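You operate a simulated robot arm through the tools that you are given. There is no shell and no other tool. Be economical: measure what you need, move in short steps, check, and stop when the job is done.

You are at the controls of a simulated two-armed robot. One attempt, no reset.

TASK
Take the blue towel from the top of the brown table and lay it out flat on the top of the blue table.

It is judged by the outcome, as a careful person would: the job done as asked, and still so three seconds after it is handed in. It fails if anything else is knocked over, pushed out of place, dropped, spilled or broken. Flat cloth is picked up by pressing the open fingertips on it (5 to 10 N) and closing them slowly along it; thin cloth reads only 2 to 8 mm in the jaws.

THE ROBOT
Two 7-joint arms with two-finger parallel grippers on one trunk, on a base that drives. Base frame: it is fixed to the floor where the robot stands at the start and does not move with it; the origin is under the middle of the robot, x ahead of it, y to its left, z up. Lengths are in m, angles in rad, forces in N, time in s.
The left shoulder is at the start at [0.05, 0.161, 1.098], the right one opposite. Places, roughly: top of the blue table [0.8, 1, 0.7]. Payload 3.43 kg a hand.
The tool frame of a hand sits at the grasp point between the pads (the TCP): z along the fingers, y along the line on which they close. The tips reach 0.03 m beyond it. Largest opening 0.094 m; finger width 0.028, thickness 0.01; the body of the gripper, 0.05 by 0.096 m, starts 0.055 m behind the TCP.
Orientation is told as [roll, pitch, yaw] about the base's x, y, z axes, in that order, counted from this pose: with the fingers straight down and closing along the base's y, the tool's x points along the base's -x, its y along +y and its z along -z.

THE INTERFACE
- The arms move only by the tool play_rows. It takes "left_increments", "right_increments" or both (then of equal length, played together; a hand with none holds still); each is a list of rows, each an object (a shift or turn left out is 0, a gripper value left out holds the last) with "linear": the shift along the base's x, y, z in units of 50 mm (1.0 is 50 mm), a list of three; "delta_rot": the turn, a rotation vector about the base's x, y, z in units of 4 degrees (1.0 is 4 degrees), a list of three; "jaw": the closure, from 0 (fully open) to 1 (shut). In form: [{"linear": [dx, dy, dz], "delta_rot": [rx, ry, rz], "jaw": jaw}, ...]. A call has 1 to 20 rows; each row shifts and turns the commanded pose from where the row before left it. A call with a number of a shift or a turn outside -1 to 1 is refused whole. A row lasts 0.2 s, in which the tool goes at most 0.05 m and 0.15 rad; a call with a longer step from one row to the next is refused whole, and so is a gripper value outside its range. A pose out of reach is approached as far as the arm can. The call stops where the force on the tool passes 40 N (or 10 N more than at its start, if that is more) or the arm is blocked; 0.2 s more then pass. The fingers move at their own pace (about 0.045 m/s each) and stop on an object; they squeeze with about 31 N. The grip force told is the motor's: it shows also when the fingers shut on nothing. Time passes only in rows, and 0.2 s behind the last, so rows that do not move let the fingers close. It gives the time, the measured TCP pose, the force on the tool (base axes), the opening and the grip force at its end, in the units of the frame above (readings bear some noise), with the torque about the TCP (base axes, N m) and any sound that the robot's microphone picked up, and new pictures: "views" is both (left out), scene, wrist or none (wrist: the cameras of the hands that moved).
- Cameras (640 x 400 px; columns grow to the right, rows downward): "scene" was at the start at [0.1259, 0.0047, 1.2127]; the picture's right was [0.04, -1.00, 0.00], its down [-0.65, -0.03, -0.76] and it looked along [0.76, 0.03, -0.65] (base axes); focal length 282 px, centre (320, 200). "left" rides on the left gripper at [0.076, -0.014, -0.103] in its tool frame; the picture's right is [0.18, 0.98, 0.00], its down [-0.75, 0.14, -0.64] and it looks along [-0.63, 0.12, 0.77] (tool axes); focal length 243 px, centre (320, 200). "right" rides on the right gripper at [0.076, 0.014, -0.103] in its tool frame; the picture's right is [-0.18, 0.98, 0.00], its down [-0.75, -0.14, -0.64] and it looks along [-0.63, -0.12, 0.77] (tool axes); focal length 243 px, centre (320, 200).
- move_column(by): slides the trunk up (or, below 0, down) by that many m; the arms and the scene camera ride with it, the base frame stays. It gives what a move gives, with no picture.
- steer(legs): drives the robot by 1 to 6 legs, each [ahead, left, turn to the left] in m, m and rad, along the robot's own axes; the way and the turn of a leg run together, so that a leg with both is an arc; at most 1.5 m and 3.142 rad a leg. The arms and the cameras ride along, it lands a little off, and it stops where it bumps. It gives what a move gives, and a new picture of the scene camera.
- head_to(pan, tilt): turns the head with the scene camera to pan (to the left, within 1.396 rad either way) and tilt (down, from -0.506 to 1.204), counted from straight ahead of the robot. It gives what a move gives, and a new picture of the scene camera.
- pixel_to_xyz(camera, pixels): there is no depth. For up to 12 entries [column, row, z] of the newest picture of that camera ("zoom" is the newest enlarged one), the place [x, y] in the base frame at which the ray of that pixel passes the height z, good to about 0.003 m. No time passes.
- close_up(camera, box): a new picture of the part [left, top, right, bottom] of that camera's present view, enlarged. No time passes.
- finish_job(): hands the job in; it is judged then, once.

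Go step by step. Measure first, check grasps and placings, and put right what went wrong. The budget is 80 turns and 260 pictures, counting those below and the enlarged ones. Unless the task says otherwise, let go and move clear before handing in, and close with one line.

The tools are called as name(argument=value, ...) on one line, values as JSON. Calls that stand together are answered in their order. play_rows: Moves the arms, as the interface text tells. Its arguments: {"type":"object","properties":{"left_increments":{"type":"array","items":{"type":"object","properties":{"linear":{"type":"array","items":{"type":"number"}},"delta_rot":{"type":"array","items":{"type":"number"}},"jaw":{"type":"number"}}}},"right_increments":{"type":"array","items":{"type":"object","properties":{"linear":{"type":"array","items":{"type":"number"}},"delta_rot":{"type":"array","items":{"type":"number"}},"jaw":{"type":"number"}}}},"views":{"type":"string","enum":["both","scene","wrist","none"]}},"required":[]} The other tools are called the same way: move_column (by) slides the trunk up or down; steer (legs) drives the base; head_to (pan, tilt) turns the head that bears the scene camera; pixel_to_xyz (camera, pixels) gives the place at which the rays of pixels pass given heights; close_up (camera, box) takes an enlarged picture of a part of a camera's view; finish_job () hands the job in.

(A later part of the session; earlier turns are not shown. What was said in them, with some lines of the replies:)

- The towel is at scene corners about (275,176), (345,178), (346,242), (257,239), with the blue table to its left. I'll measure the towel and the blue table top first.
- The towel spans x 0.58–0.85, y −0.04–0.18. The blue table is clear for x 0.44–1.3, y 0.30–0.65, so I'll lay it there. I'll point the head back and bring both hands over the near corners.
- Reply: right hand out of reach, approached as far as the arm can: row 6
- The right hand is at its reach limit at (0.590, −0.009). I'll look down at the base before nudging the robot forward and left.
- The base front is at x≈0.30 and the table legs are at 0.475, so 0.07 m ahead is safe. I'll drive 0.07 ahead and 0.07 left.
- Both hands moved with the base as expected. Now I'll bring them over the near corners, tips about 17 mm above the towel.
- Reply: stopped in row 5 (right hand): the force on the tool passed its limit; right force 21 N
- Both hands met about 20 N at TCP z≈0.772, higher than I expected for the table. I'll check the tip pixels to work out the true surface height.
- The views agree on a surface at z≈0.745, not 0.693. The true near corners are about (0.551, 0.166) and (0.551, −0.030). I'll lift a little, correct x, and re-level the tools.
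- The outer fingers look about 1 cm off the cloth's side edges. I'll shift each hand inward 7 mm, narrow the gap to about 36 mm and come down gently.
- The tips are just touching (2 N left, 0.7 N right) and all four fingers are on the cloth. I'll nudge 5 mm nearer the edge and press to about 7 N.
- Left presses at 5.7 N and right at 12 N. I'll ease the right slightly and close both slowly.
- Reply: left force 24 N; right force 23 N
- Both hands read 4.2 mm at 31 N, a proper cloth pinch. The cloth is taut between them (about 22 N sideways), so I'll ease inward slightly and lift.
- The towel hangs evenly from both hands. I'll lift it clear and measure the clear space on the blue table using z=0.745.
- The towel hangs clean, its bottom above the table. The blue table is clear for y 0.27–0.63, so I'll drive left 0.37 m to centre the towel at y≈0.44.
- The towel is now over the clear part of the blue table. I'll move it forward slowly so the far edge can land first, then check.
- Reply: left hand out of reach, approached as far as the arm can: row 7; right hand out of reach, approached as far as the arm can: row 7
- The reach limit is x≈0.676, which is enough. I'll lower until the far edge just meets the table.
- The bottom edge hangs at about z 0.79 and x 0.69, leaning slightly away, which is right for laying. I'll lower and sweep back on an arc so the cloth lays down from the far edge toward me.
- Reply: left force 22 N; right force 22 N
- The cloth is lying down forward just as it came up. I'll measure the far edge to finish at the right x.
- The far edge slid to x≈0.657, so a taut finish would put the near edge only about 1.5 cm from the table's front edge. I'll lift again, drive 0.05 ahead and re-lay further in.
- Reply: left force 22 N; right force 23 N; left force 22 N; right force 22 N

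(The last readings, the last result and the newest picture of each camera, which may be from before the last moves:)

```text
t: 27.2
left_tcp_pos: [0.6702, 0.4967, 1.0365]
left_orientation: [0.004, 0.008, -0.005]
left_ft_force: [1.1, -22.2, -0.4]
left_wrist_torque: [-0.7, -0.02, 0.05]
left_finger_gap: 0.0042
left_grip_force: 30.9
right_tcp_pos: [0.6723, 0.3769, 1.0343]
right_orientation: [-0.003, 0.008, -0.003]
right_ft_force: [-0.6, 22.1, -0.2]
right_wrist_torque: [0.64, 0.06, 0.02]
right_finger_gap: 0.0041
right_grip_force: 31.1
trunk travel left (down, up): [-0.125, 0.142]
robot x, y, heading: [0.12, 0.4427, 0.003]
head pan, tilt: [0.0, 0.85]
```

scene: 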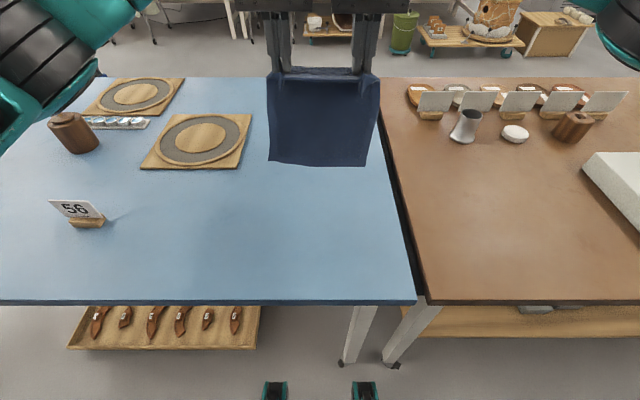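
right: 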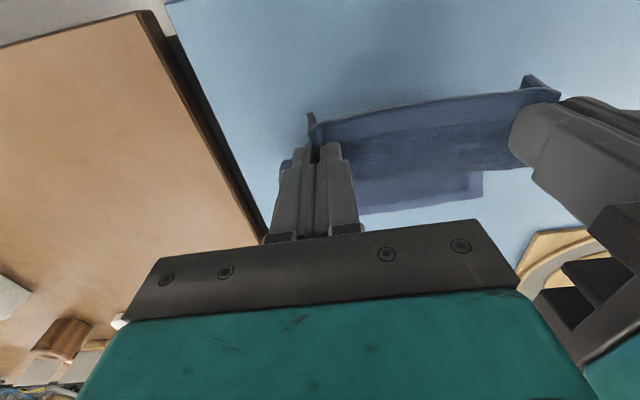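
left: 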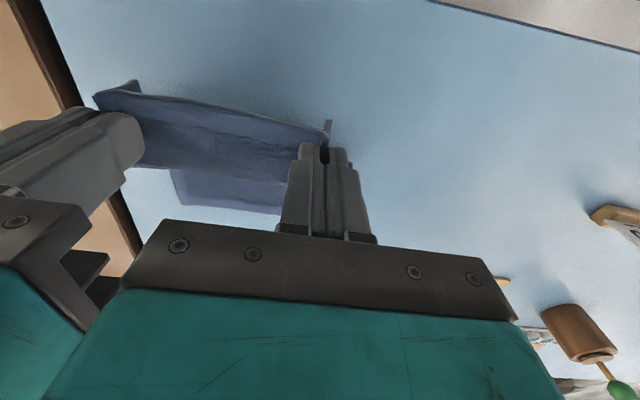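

Now extend to x≈0.72, lower, and sweep back with a slightly lower arc so the far edge doesn't slide.

play_rows(left_increments=[{"linear": [0.25, 0, 0]}, {"linear": [0.25, 0, 0]}, {"linear": [0.25, 0, 0]}, {"linear": [0.25, 0, -0.2]}, {"linear": [0, 0, -0.3]}, {"linear": [0, 0, -0.3]}, {"linear": [0, 0, -0.3]}, {"linear": [0, 0, -0.3]}, {"linear": [-0.2, 0, -0.15]}, {"linear": [-0.2, 0, -0.15]}, {"linear": [-0.35, 0, -0.3]}, {"linear": [-0.35, 0, -0.3]}, {"linear": [-0.35, 0, -0.4]}, {"linear": [-0.35, 0, -0.4]}, {"linear": [-0.35, 0, -0.4]}, {"linear": [-0.35, 0, -0.4]}, {}], right_increments=[{"linear": [0.25, 0, 0]}, {"linear": [0.25, 0, 0]}, {"linear": [0.25, 0, 0]}, {"linear": [0.25, 0, -0.2]}, {"linear": [0, 0, -0.3]}, {"linear": [0, 0, -0.3]}, {"linear": [0, 0, -0.3]}, {"linear": [0, 0, -0.3]}, {"linear": [-0.2, 0, -0.15]}, {"linear": [-0.2, 0, -0.15]}, {"linear": [-0.35, 0, -0.3]}, {"linear": [-0.35, 0, -0.3]}, {"linear": [-0.35, 0, -0.4]}, {"linear": [-0.35, 0, -0.4]}, {"linear": [-0.35, 0, -0.4]}, {"linear": [-0.35, 0, -0.4]}, {}])

close_up(camera="scene", box=[220, 100, 420, 240])

```text
t: 30.8
left_tcp_pos: [0.5946, 0.4967, 0.8414]
left_orientation: [0.0, 0.005, -0.002]
left_ft_force: [1.6, -16.8, -0.9]
left_wrist_torque: [-0.53, 0.0, 0.01]
left_finger_gap: 0.0038
left_grip_force: 31.0
right_tcp_pos: [0.5967, 0.3781, 0.8404]
right_orientation: [0.0, 0.006, -0.002]
right_ft_force: [-0.8, 17.2, 0.1]
right_wrist_torque: [0.48, 0.04, 0.02]
right_finger_gap: 0.0039
right_grip_force: 31.1
trunk travel left (down, up): [-0.125, 0.142]
robot x, y, heading: [0.1192, 0.4361, 0.002]
head pan, tilt: [0.0, 0.85]
```

scene: 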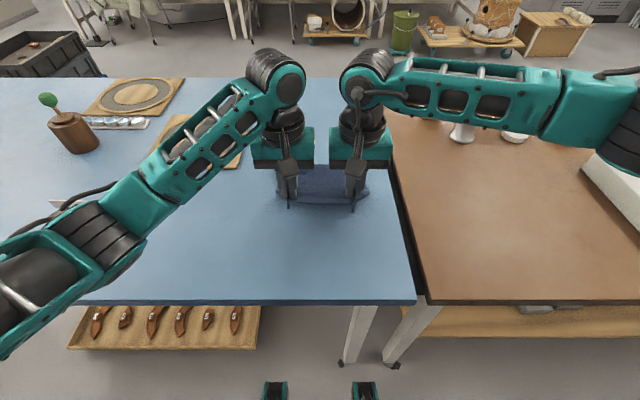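
right: 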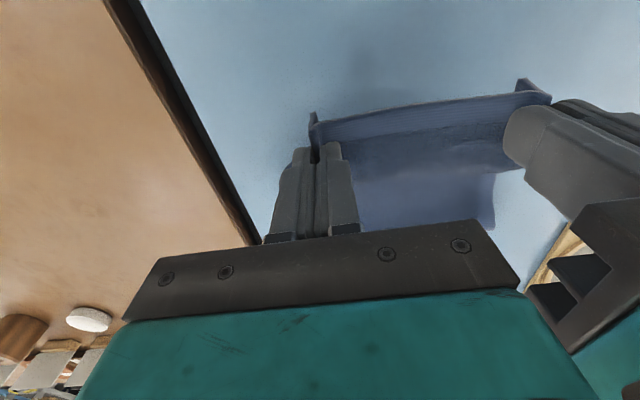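
left: 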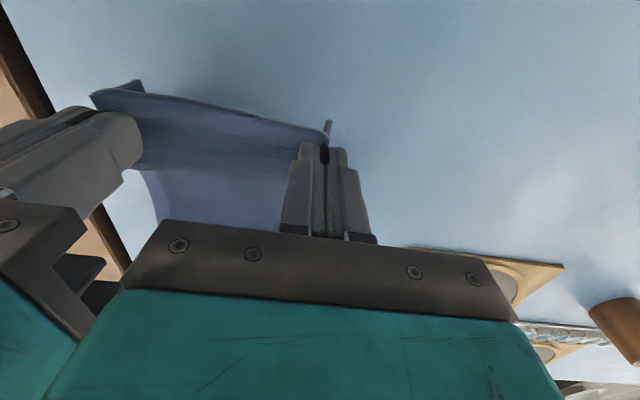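

```text
2.86 times, centred on (320, 170) of scene
```

zoom: 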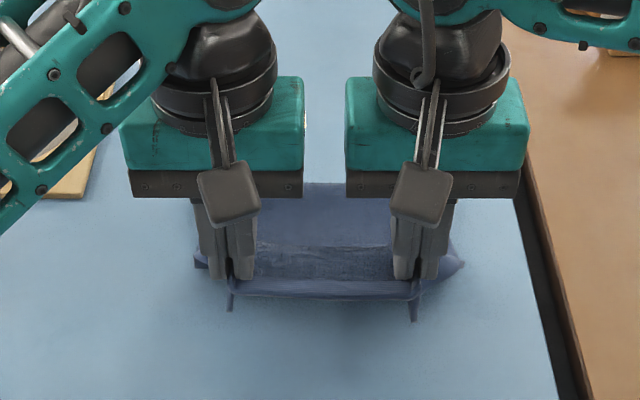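

The far edge holds well, near x≈0.75. I'll continue back and down to just above the table.

play_rows(left_increments=[{"linear": [-0.3, 0, -0.25]}, {"linear": [-0.3, 0, -0.25]}, {"linear": [-0.3, 0, -0.25]}, {"linear": [-0.3, 0, -0.25]}, {}], right_increments=[{"linear": [-0.3, 0, -0.25]}, {"linear": [-0.3, 0, -0.25]}, {"linear": [-0.3, 0, -0.25]}, {"linear": [-0.3, 0, -0.25]}, {}])

close_up(camera="scene", box=[220, 120, 420, 260])

```text
t: 32.0
left_tcp_pos: [0.535, 0.4962, 0.7909]
left_orientation: [0.001, 0.005, -0.004]
left_ft_force: [0.1, -16.9, -0.6]
left_wrist_torque: [-0.57, -0.04, 0.01]
left_finger_gap: 0.004
left_grip_force: 30.8
right_tcp_pos: [0.5368, 0.3777, 0.79]
right_orientation: [0.001, 0.003, 0.001]
right_ft_force: [-1.0, 17.3, -0.3]
right_wrist_torque: [0.52, -0.02, 0.03]
right_finger_gap: 0.0037
right_grip_force: 31.0
trunk travel left (down, up): [-0.125, 0.142]
robot x, y, heading: [0.1217, 0.4399, 0.006]
head pan, tilt: [0.0, 0.85]
```

scene: 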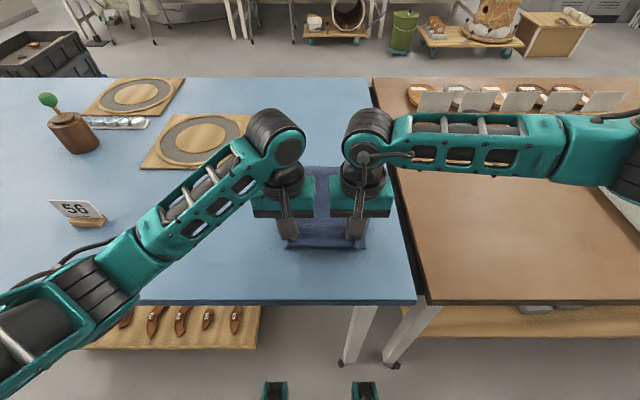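
right: 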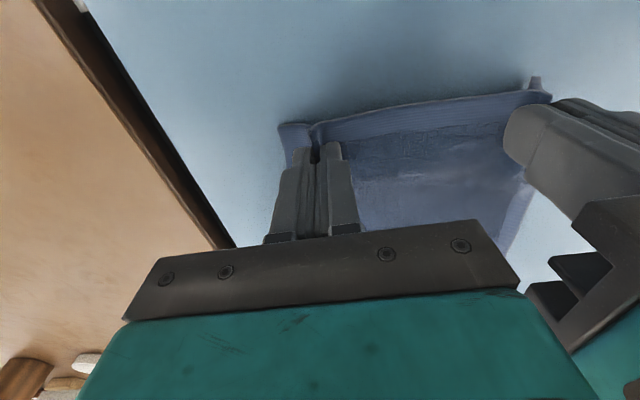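
left: 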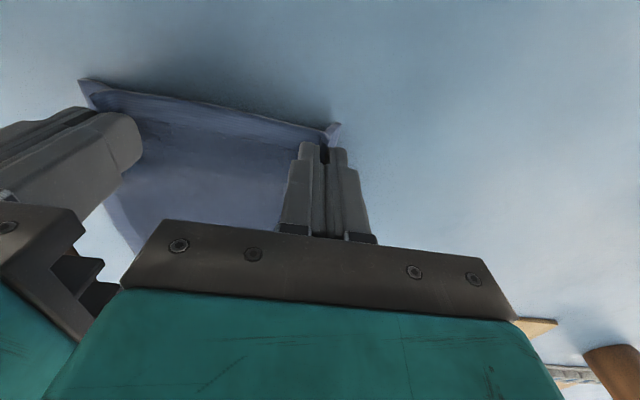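

```text
2.86 times, centred on (320, 190) of scene
```

zoom: 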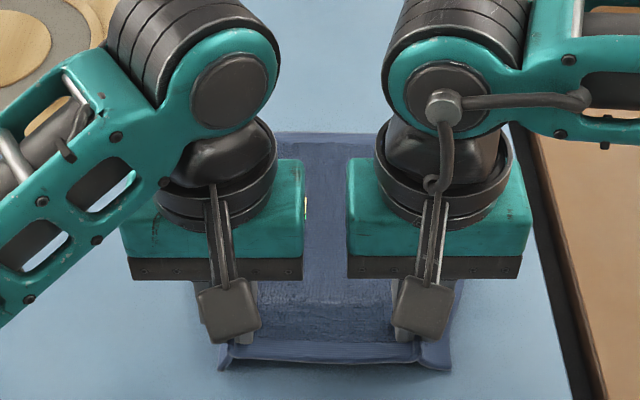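

The tips are about 15 mm above the table. I'll lower to light contact, pull back 1 cm to tension the cloth, and check the forces.

play_rows(left_increments=[{"linear": [-0.15, 0, -0.1]}, {"linear": [-0.1, 0, -0.1]}, {"linear": [0, 0, -0.06]}, {}], right_increments=[{"linear": [-0.15, 0, -0.1]}, {"linear": [-0.1, 0, -0.1]}, {"linear": [0, 0, -0.06]}, {}], views="none")

close_up(camera="scene", box=[220, 120, 420, 260])

```text
t: 33.0
left_tcp_pos: [0.5233, 0.4963, 0.7793]
left_orientation: [0.001, 0.005, -0.002]
left_ft_force: [0.1, -17.9, -0.3]
left_wrist_torque: [-0.54, 0.0, 0.01]
left_finger_gap: 0.0041
left_grip_force: 30.5
right_tcp_pos: [0.5253, 0.3779, 0.7771]
right_orientation: [0.002, 0.007, 0.0]
right_ft_force: [-1.1, 17.7, 1.6]
right_wrist_torque: [0.51, 0.01, -0.01]
right_finger_gap: 0.0038
right_grip_force: 31.2
trunk travel left (down, up): [-0.125, 0.142]
robot x, y, heading: [0.1208, 0.4414, -0.003]
head pan, tilt: [0.0, 0.85]
```

```text
2.86 times, centred on (320, 190) of scene
```

zoom: 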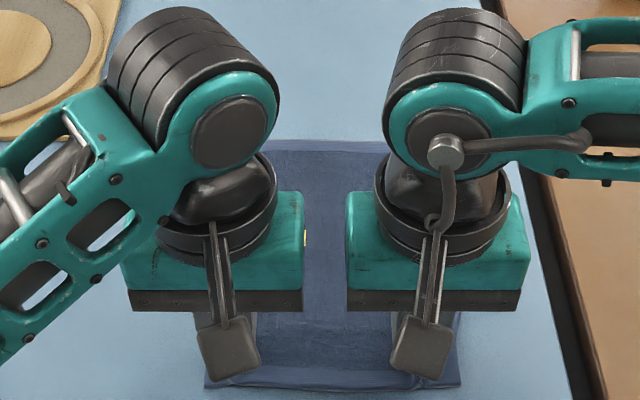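

The towel lies well with the near edge straight. I'll press lightly and open slowly so the pleats spread back out.

play_rows(left_increments=[{"linear": [0, 0, -0.08]}, {"jaw": 0.95}, {"jaw": 0.91}, {"jaw": 0.87}, {"jaw": 0.83}, {"jaw": 0.79}, {"jaw": 0.75}, {"jaw": 0.71}, {"jaw": 0.67}, {"jaw": 0.63}, {"jaw": 0.59}, {}], right_increments=[{"linear": [0, 0, -0.04]}, {"jaw": 0.95}, {"jaw": 0.91}, {"jaw": 0.87}, {"jaw": 0.83}, {"jaw": 0.79}, {"jaw": 0.75}, {"jaw": 0.71}, {"jaw": 0.67}, {"jaw": 0.63}, {"jaw": 0.59}, {}])

close_up(camera="scene", box=[220, 120, 420, 260])

```text
t: 35.6
left_tcp_pos: [0.5239, 0.4961, 0.7767]
left_orientation: [0.003, 0.005, -0.004]
left_ft_force: [0.9, 0.1, 0.2]
left_wrist_torque: [0.01, 0.01, 0.03]
left_finger_gap: 0.0384
left_grip_force: 0.1
right_tcp_pos: [0.5245, 0.3771, 0.7746]
right_orientation: [-0.003, 0.007, 0.0]
right_ft_force: [-1.3, 0.2, 2.6]
right_wrist_torque: [0.02, 0.01, -0.03]
right_finger_gap: 0.0374
right_grip_force: 0.1
trunk travel left (down, up): [-0.125, 0.142]
robot x, y, heading: [0.1223, 0.4379, -0.001]
head pan, tilt: [0.0, 0.85]
```

scene: 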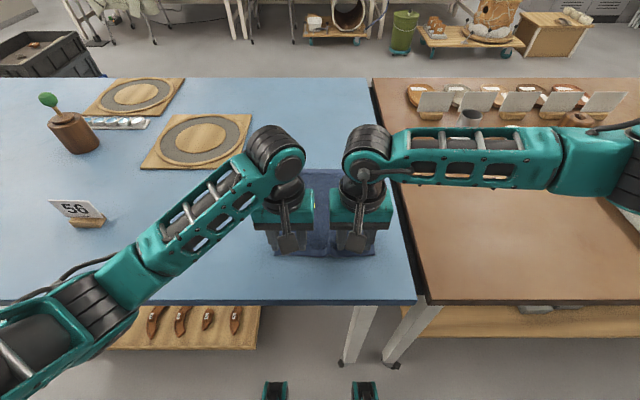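
right: 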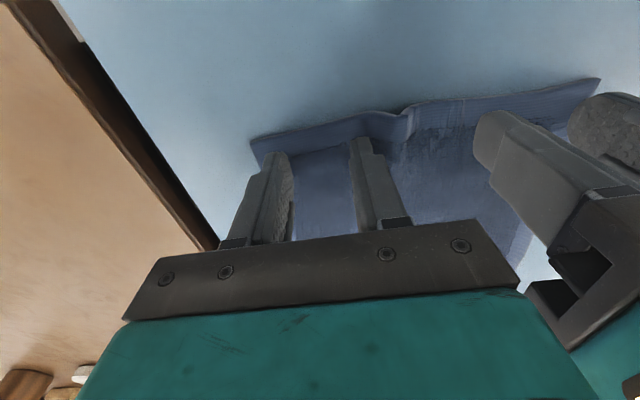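
left: 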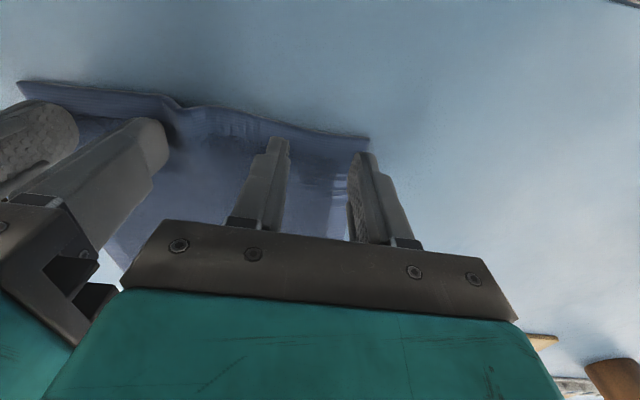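

```text
2.86 times, centred on (320, 190) of scene
```

zoom: 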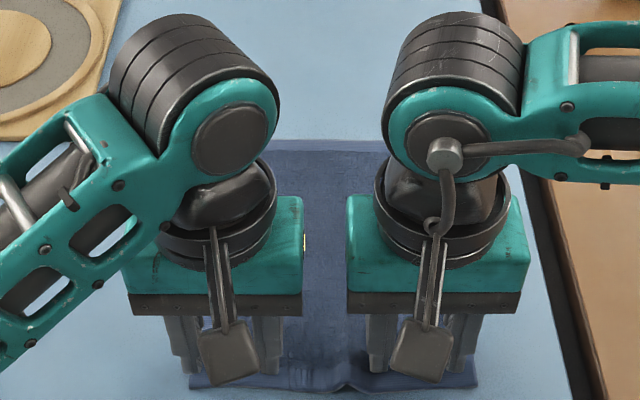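

A small ridge sits mid-edge near zoom (345,385), pushed in by the inner fingers. I'll press lightly and draw both hands apart to flatten it, then lift off.

play_rows(left_increments=[{"linear": [0, 0, -0.07]}, {"linear": [0, 0.08, 0]}, {"linear": [0, 0.08, 0]}, {"linear": [0, 0.08, 0]}, {"linear": [0, 0.08, 0]}, {}], right_increments=[{"linear": [0, 0, -0.03]}, {"linear": [0, -0.08, 0]}, {"linear": [0, -0.08, 0]}, {"linear": [0, -0.08, 0]}, {"linear": [0, -0.08, 0]}, {}], views="none")

close_up(camera="scene", box=[220, 120, 420, 260])

close_up(camera="left", box=[0, 40, 440, 260])

```text
t: 37.0
left_tcp_pos: [0.5206, 0.5129, 0.7736]
left_orientation: [0.002, 0.003, -0.006]
left_ft_force: [0.8, -8.5, 11.8]
left_wrist_torque: [-0.43, -0.02, 0.01]
left_finger_gap: 0.0395
left_grip_force: 3.5
right_tcp_pos: [0.5243, 0.3616, 0.7746]
right_orientation: [-0.001, 0.006, -0.001]
right_ft_force: [-0.3, 5.9, 5.5]
right_wrist_torque: [0.21, -0.02, -0.06]
right_finger_gap: 0.0391
right_grip_force: 1.0
trunk travel left (down, up): [-0.125, 0.142]
robot x, y, heading: [0.1228, 0.4348, -0.008]
head pan, tilt: [0.0, 0.85]
```

```text
2.86 times, centred on (320, 190) of scene
```

zoom: 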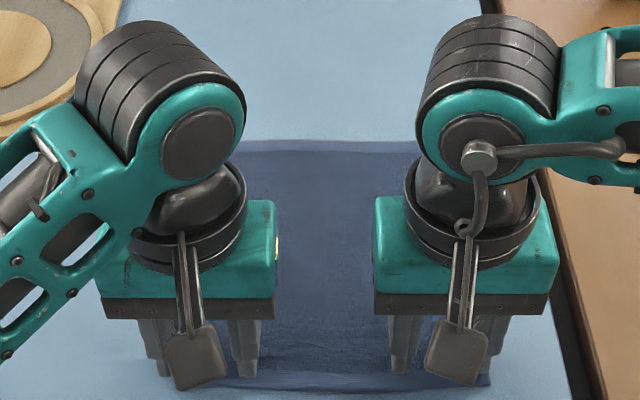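

```text
1.45 times, centred on (220, 150) of left
```

zoom: 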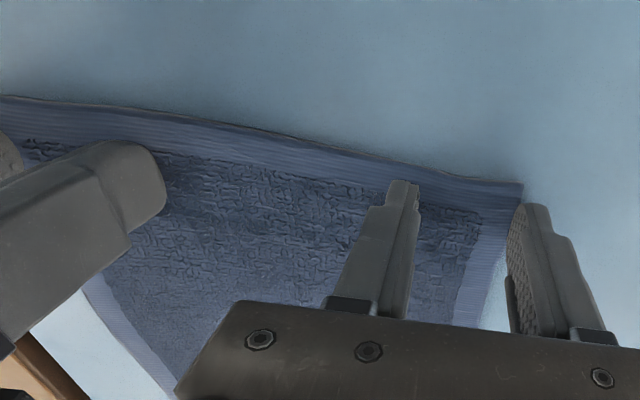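

The ridge is gone and the near edge is flat and straight. I'll lift straight up and back away to view the whole towel.

play_rows(left_increments=[{"linear": [0, 0, 0.3]}, {"linear": [0, 0, 0.8]}, {"linear": [0, 0, 0.9]}, {"linear": [0, 0.2, 0.9]}, {"linear": [-0.2, 0.6, 0.7]}, {"linear": [-0.2, 0.7, 0.6]}, {"linear": [-0.2, 0.7, 0.6]}, {"linear": [-0.2, 0.7, 0.3]}, {}], right_increments=[{"linear": [0, 0, 0.3]}, {"linear": [0, 0, 0.8]}, {"linear": [0, 0, 0.9]}, {"linear": [0, -0.2, 0.9]}, {"linear": [-0.2, -0.6, 0.7]}, {"linear": [-0.2, -0.7, 0.6]}, {"linear": [-0.2, -0.7, 0.6]}, {"linear": [-0.2, -0.7, 0.3]}, {}], views="scene")

close_up(camera="scene", box=[220, 130, 420, 270])

```text
t: 39.0
left_tcp_pos: [0.4826, 0.6586, 1.0278]
left_orientation: [0.002, 0.007, -0.004]
left_ft_force: [-0.5, 0.1, -0.1]
left_wrist_torque: [-0.02, 0.01, 0.0]
left_finger_gap: 0.0386
left_grip_force: 0.1
right_tcp_pos: [0.4845, 0.2155, 1.0272]
right_orientation: [-0.002, 0.007, 0.001]
right_ft_force: [-0.2, -0.1, 0.5]
right_wrist_torque: [-0.01, 0.02, 0.02]
right_finger_gap: 0.0386
right_grip_force: 0.0
trunk travel left (down, up): [-0.125, 0.142]
robot x, y, heading: [0.1201, 0.4404, -0.0]
head pan, tilt: [0.0, 0.85]
```

scene: 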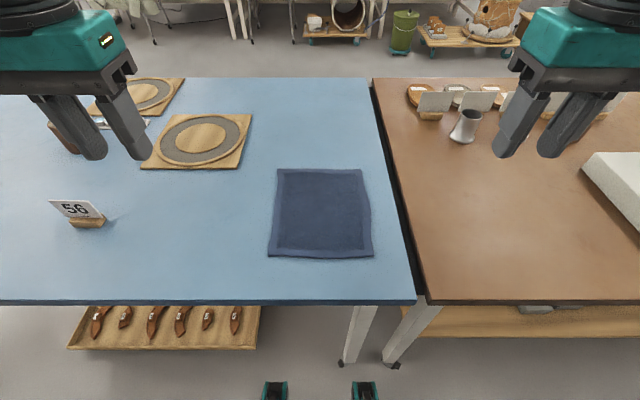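

```text
2.86 times, centred on (320, 200) of scene
```

zoom: 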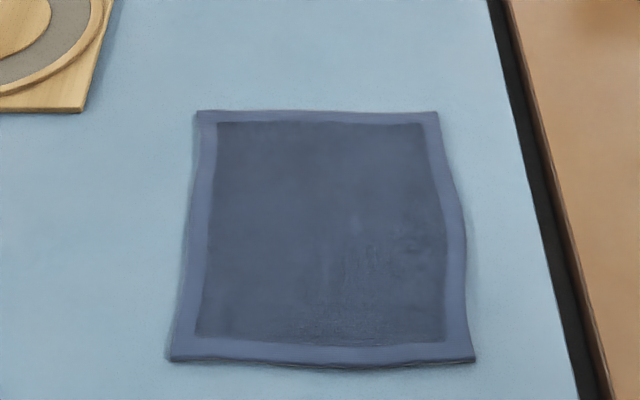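

The towel lies flat, fully open, wholly on the blue table, with nothing else disturbed and both hands clear. I'm handing it in.

finish_job()

```text
The job is handed in.
```

The blue towel is laid out flat on the blue table, both hands are clear of it, and nothing else was moved.
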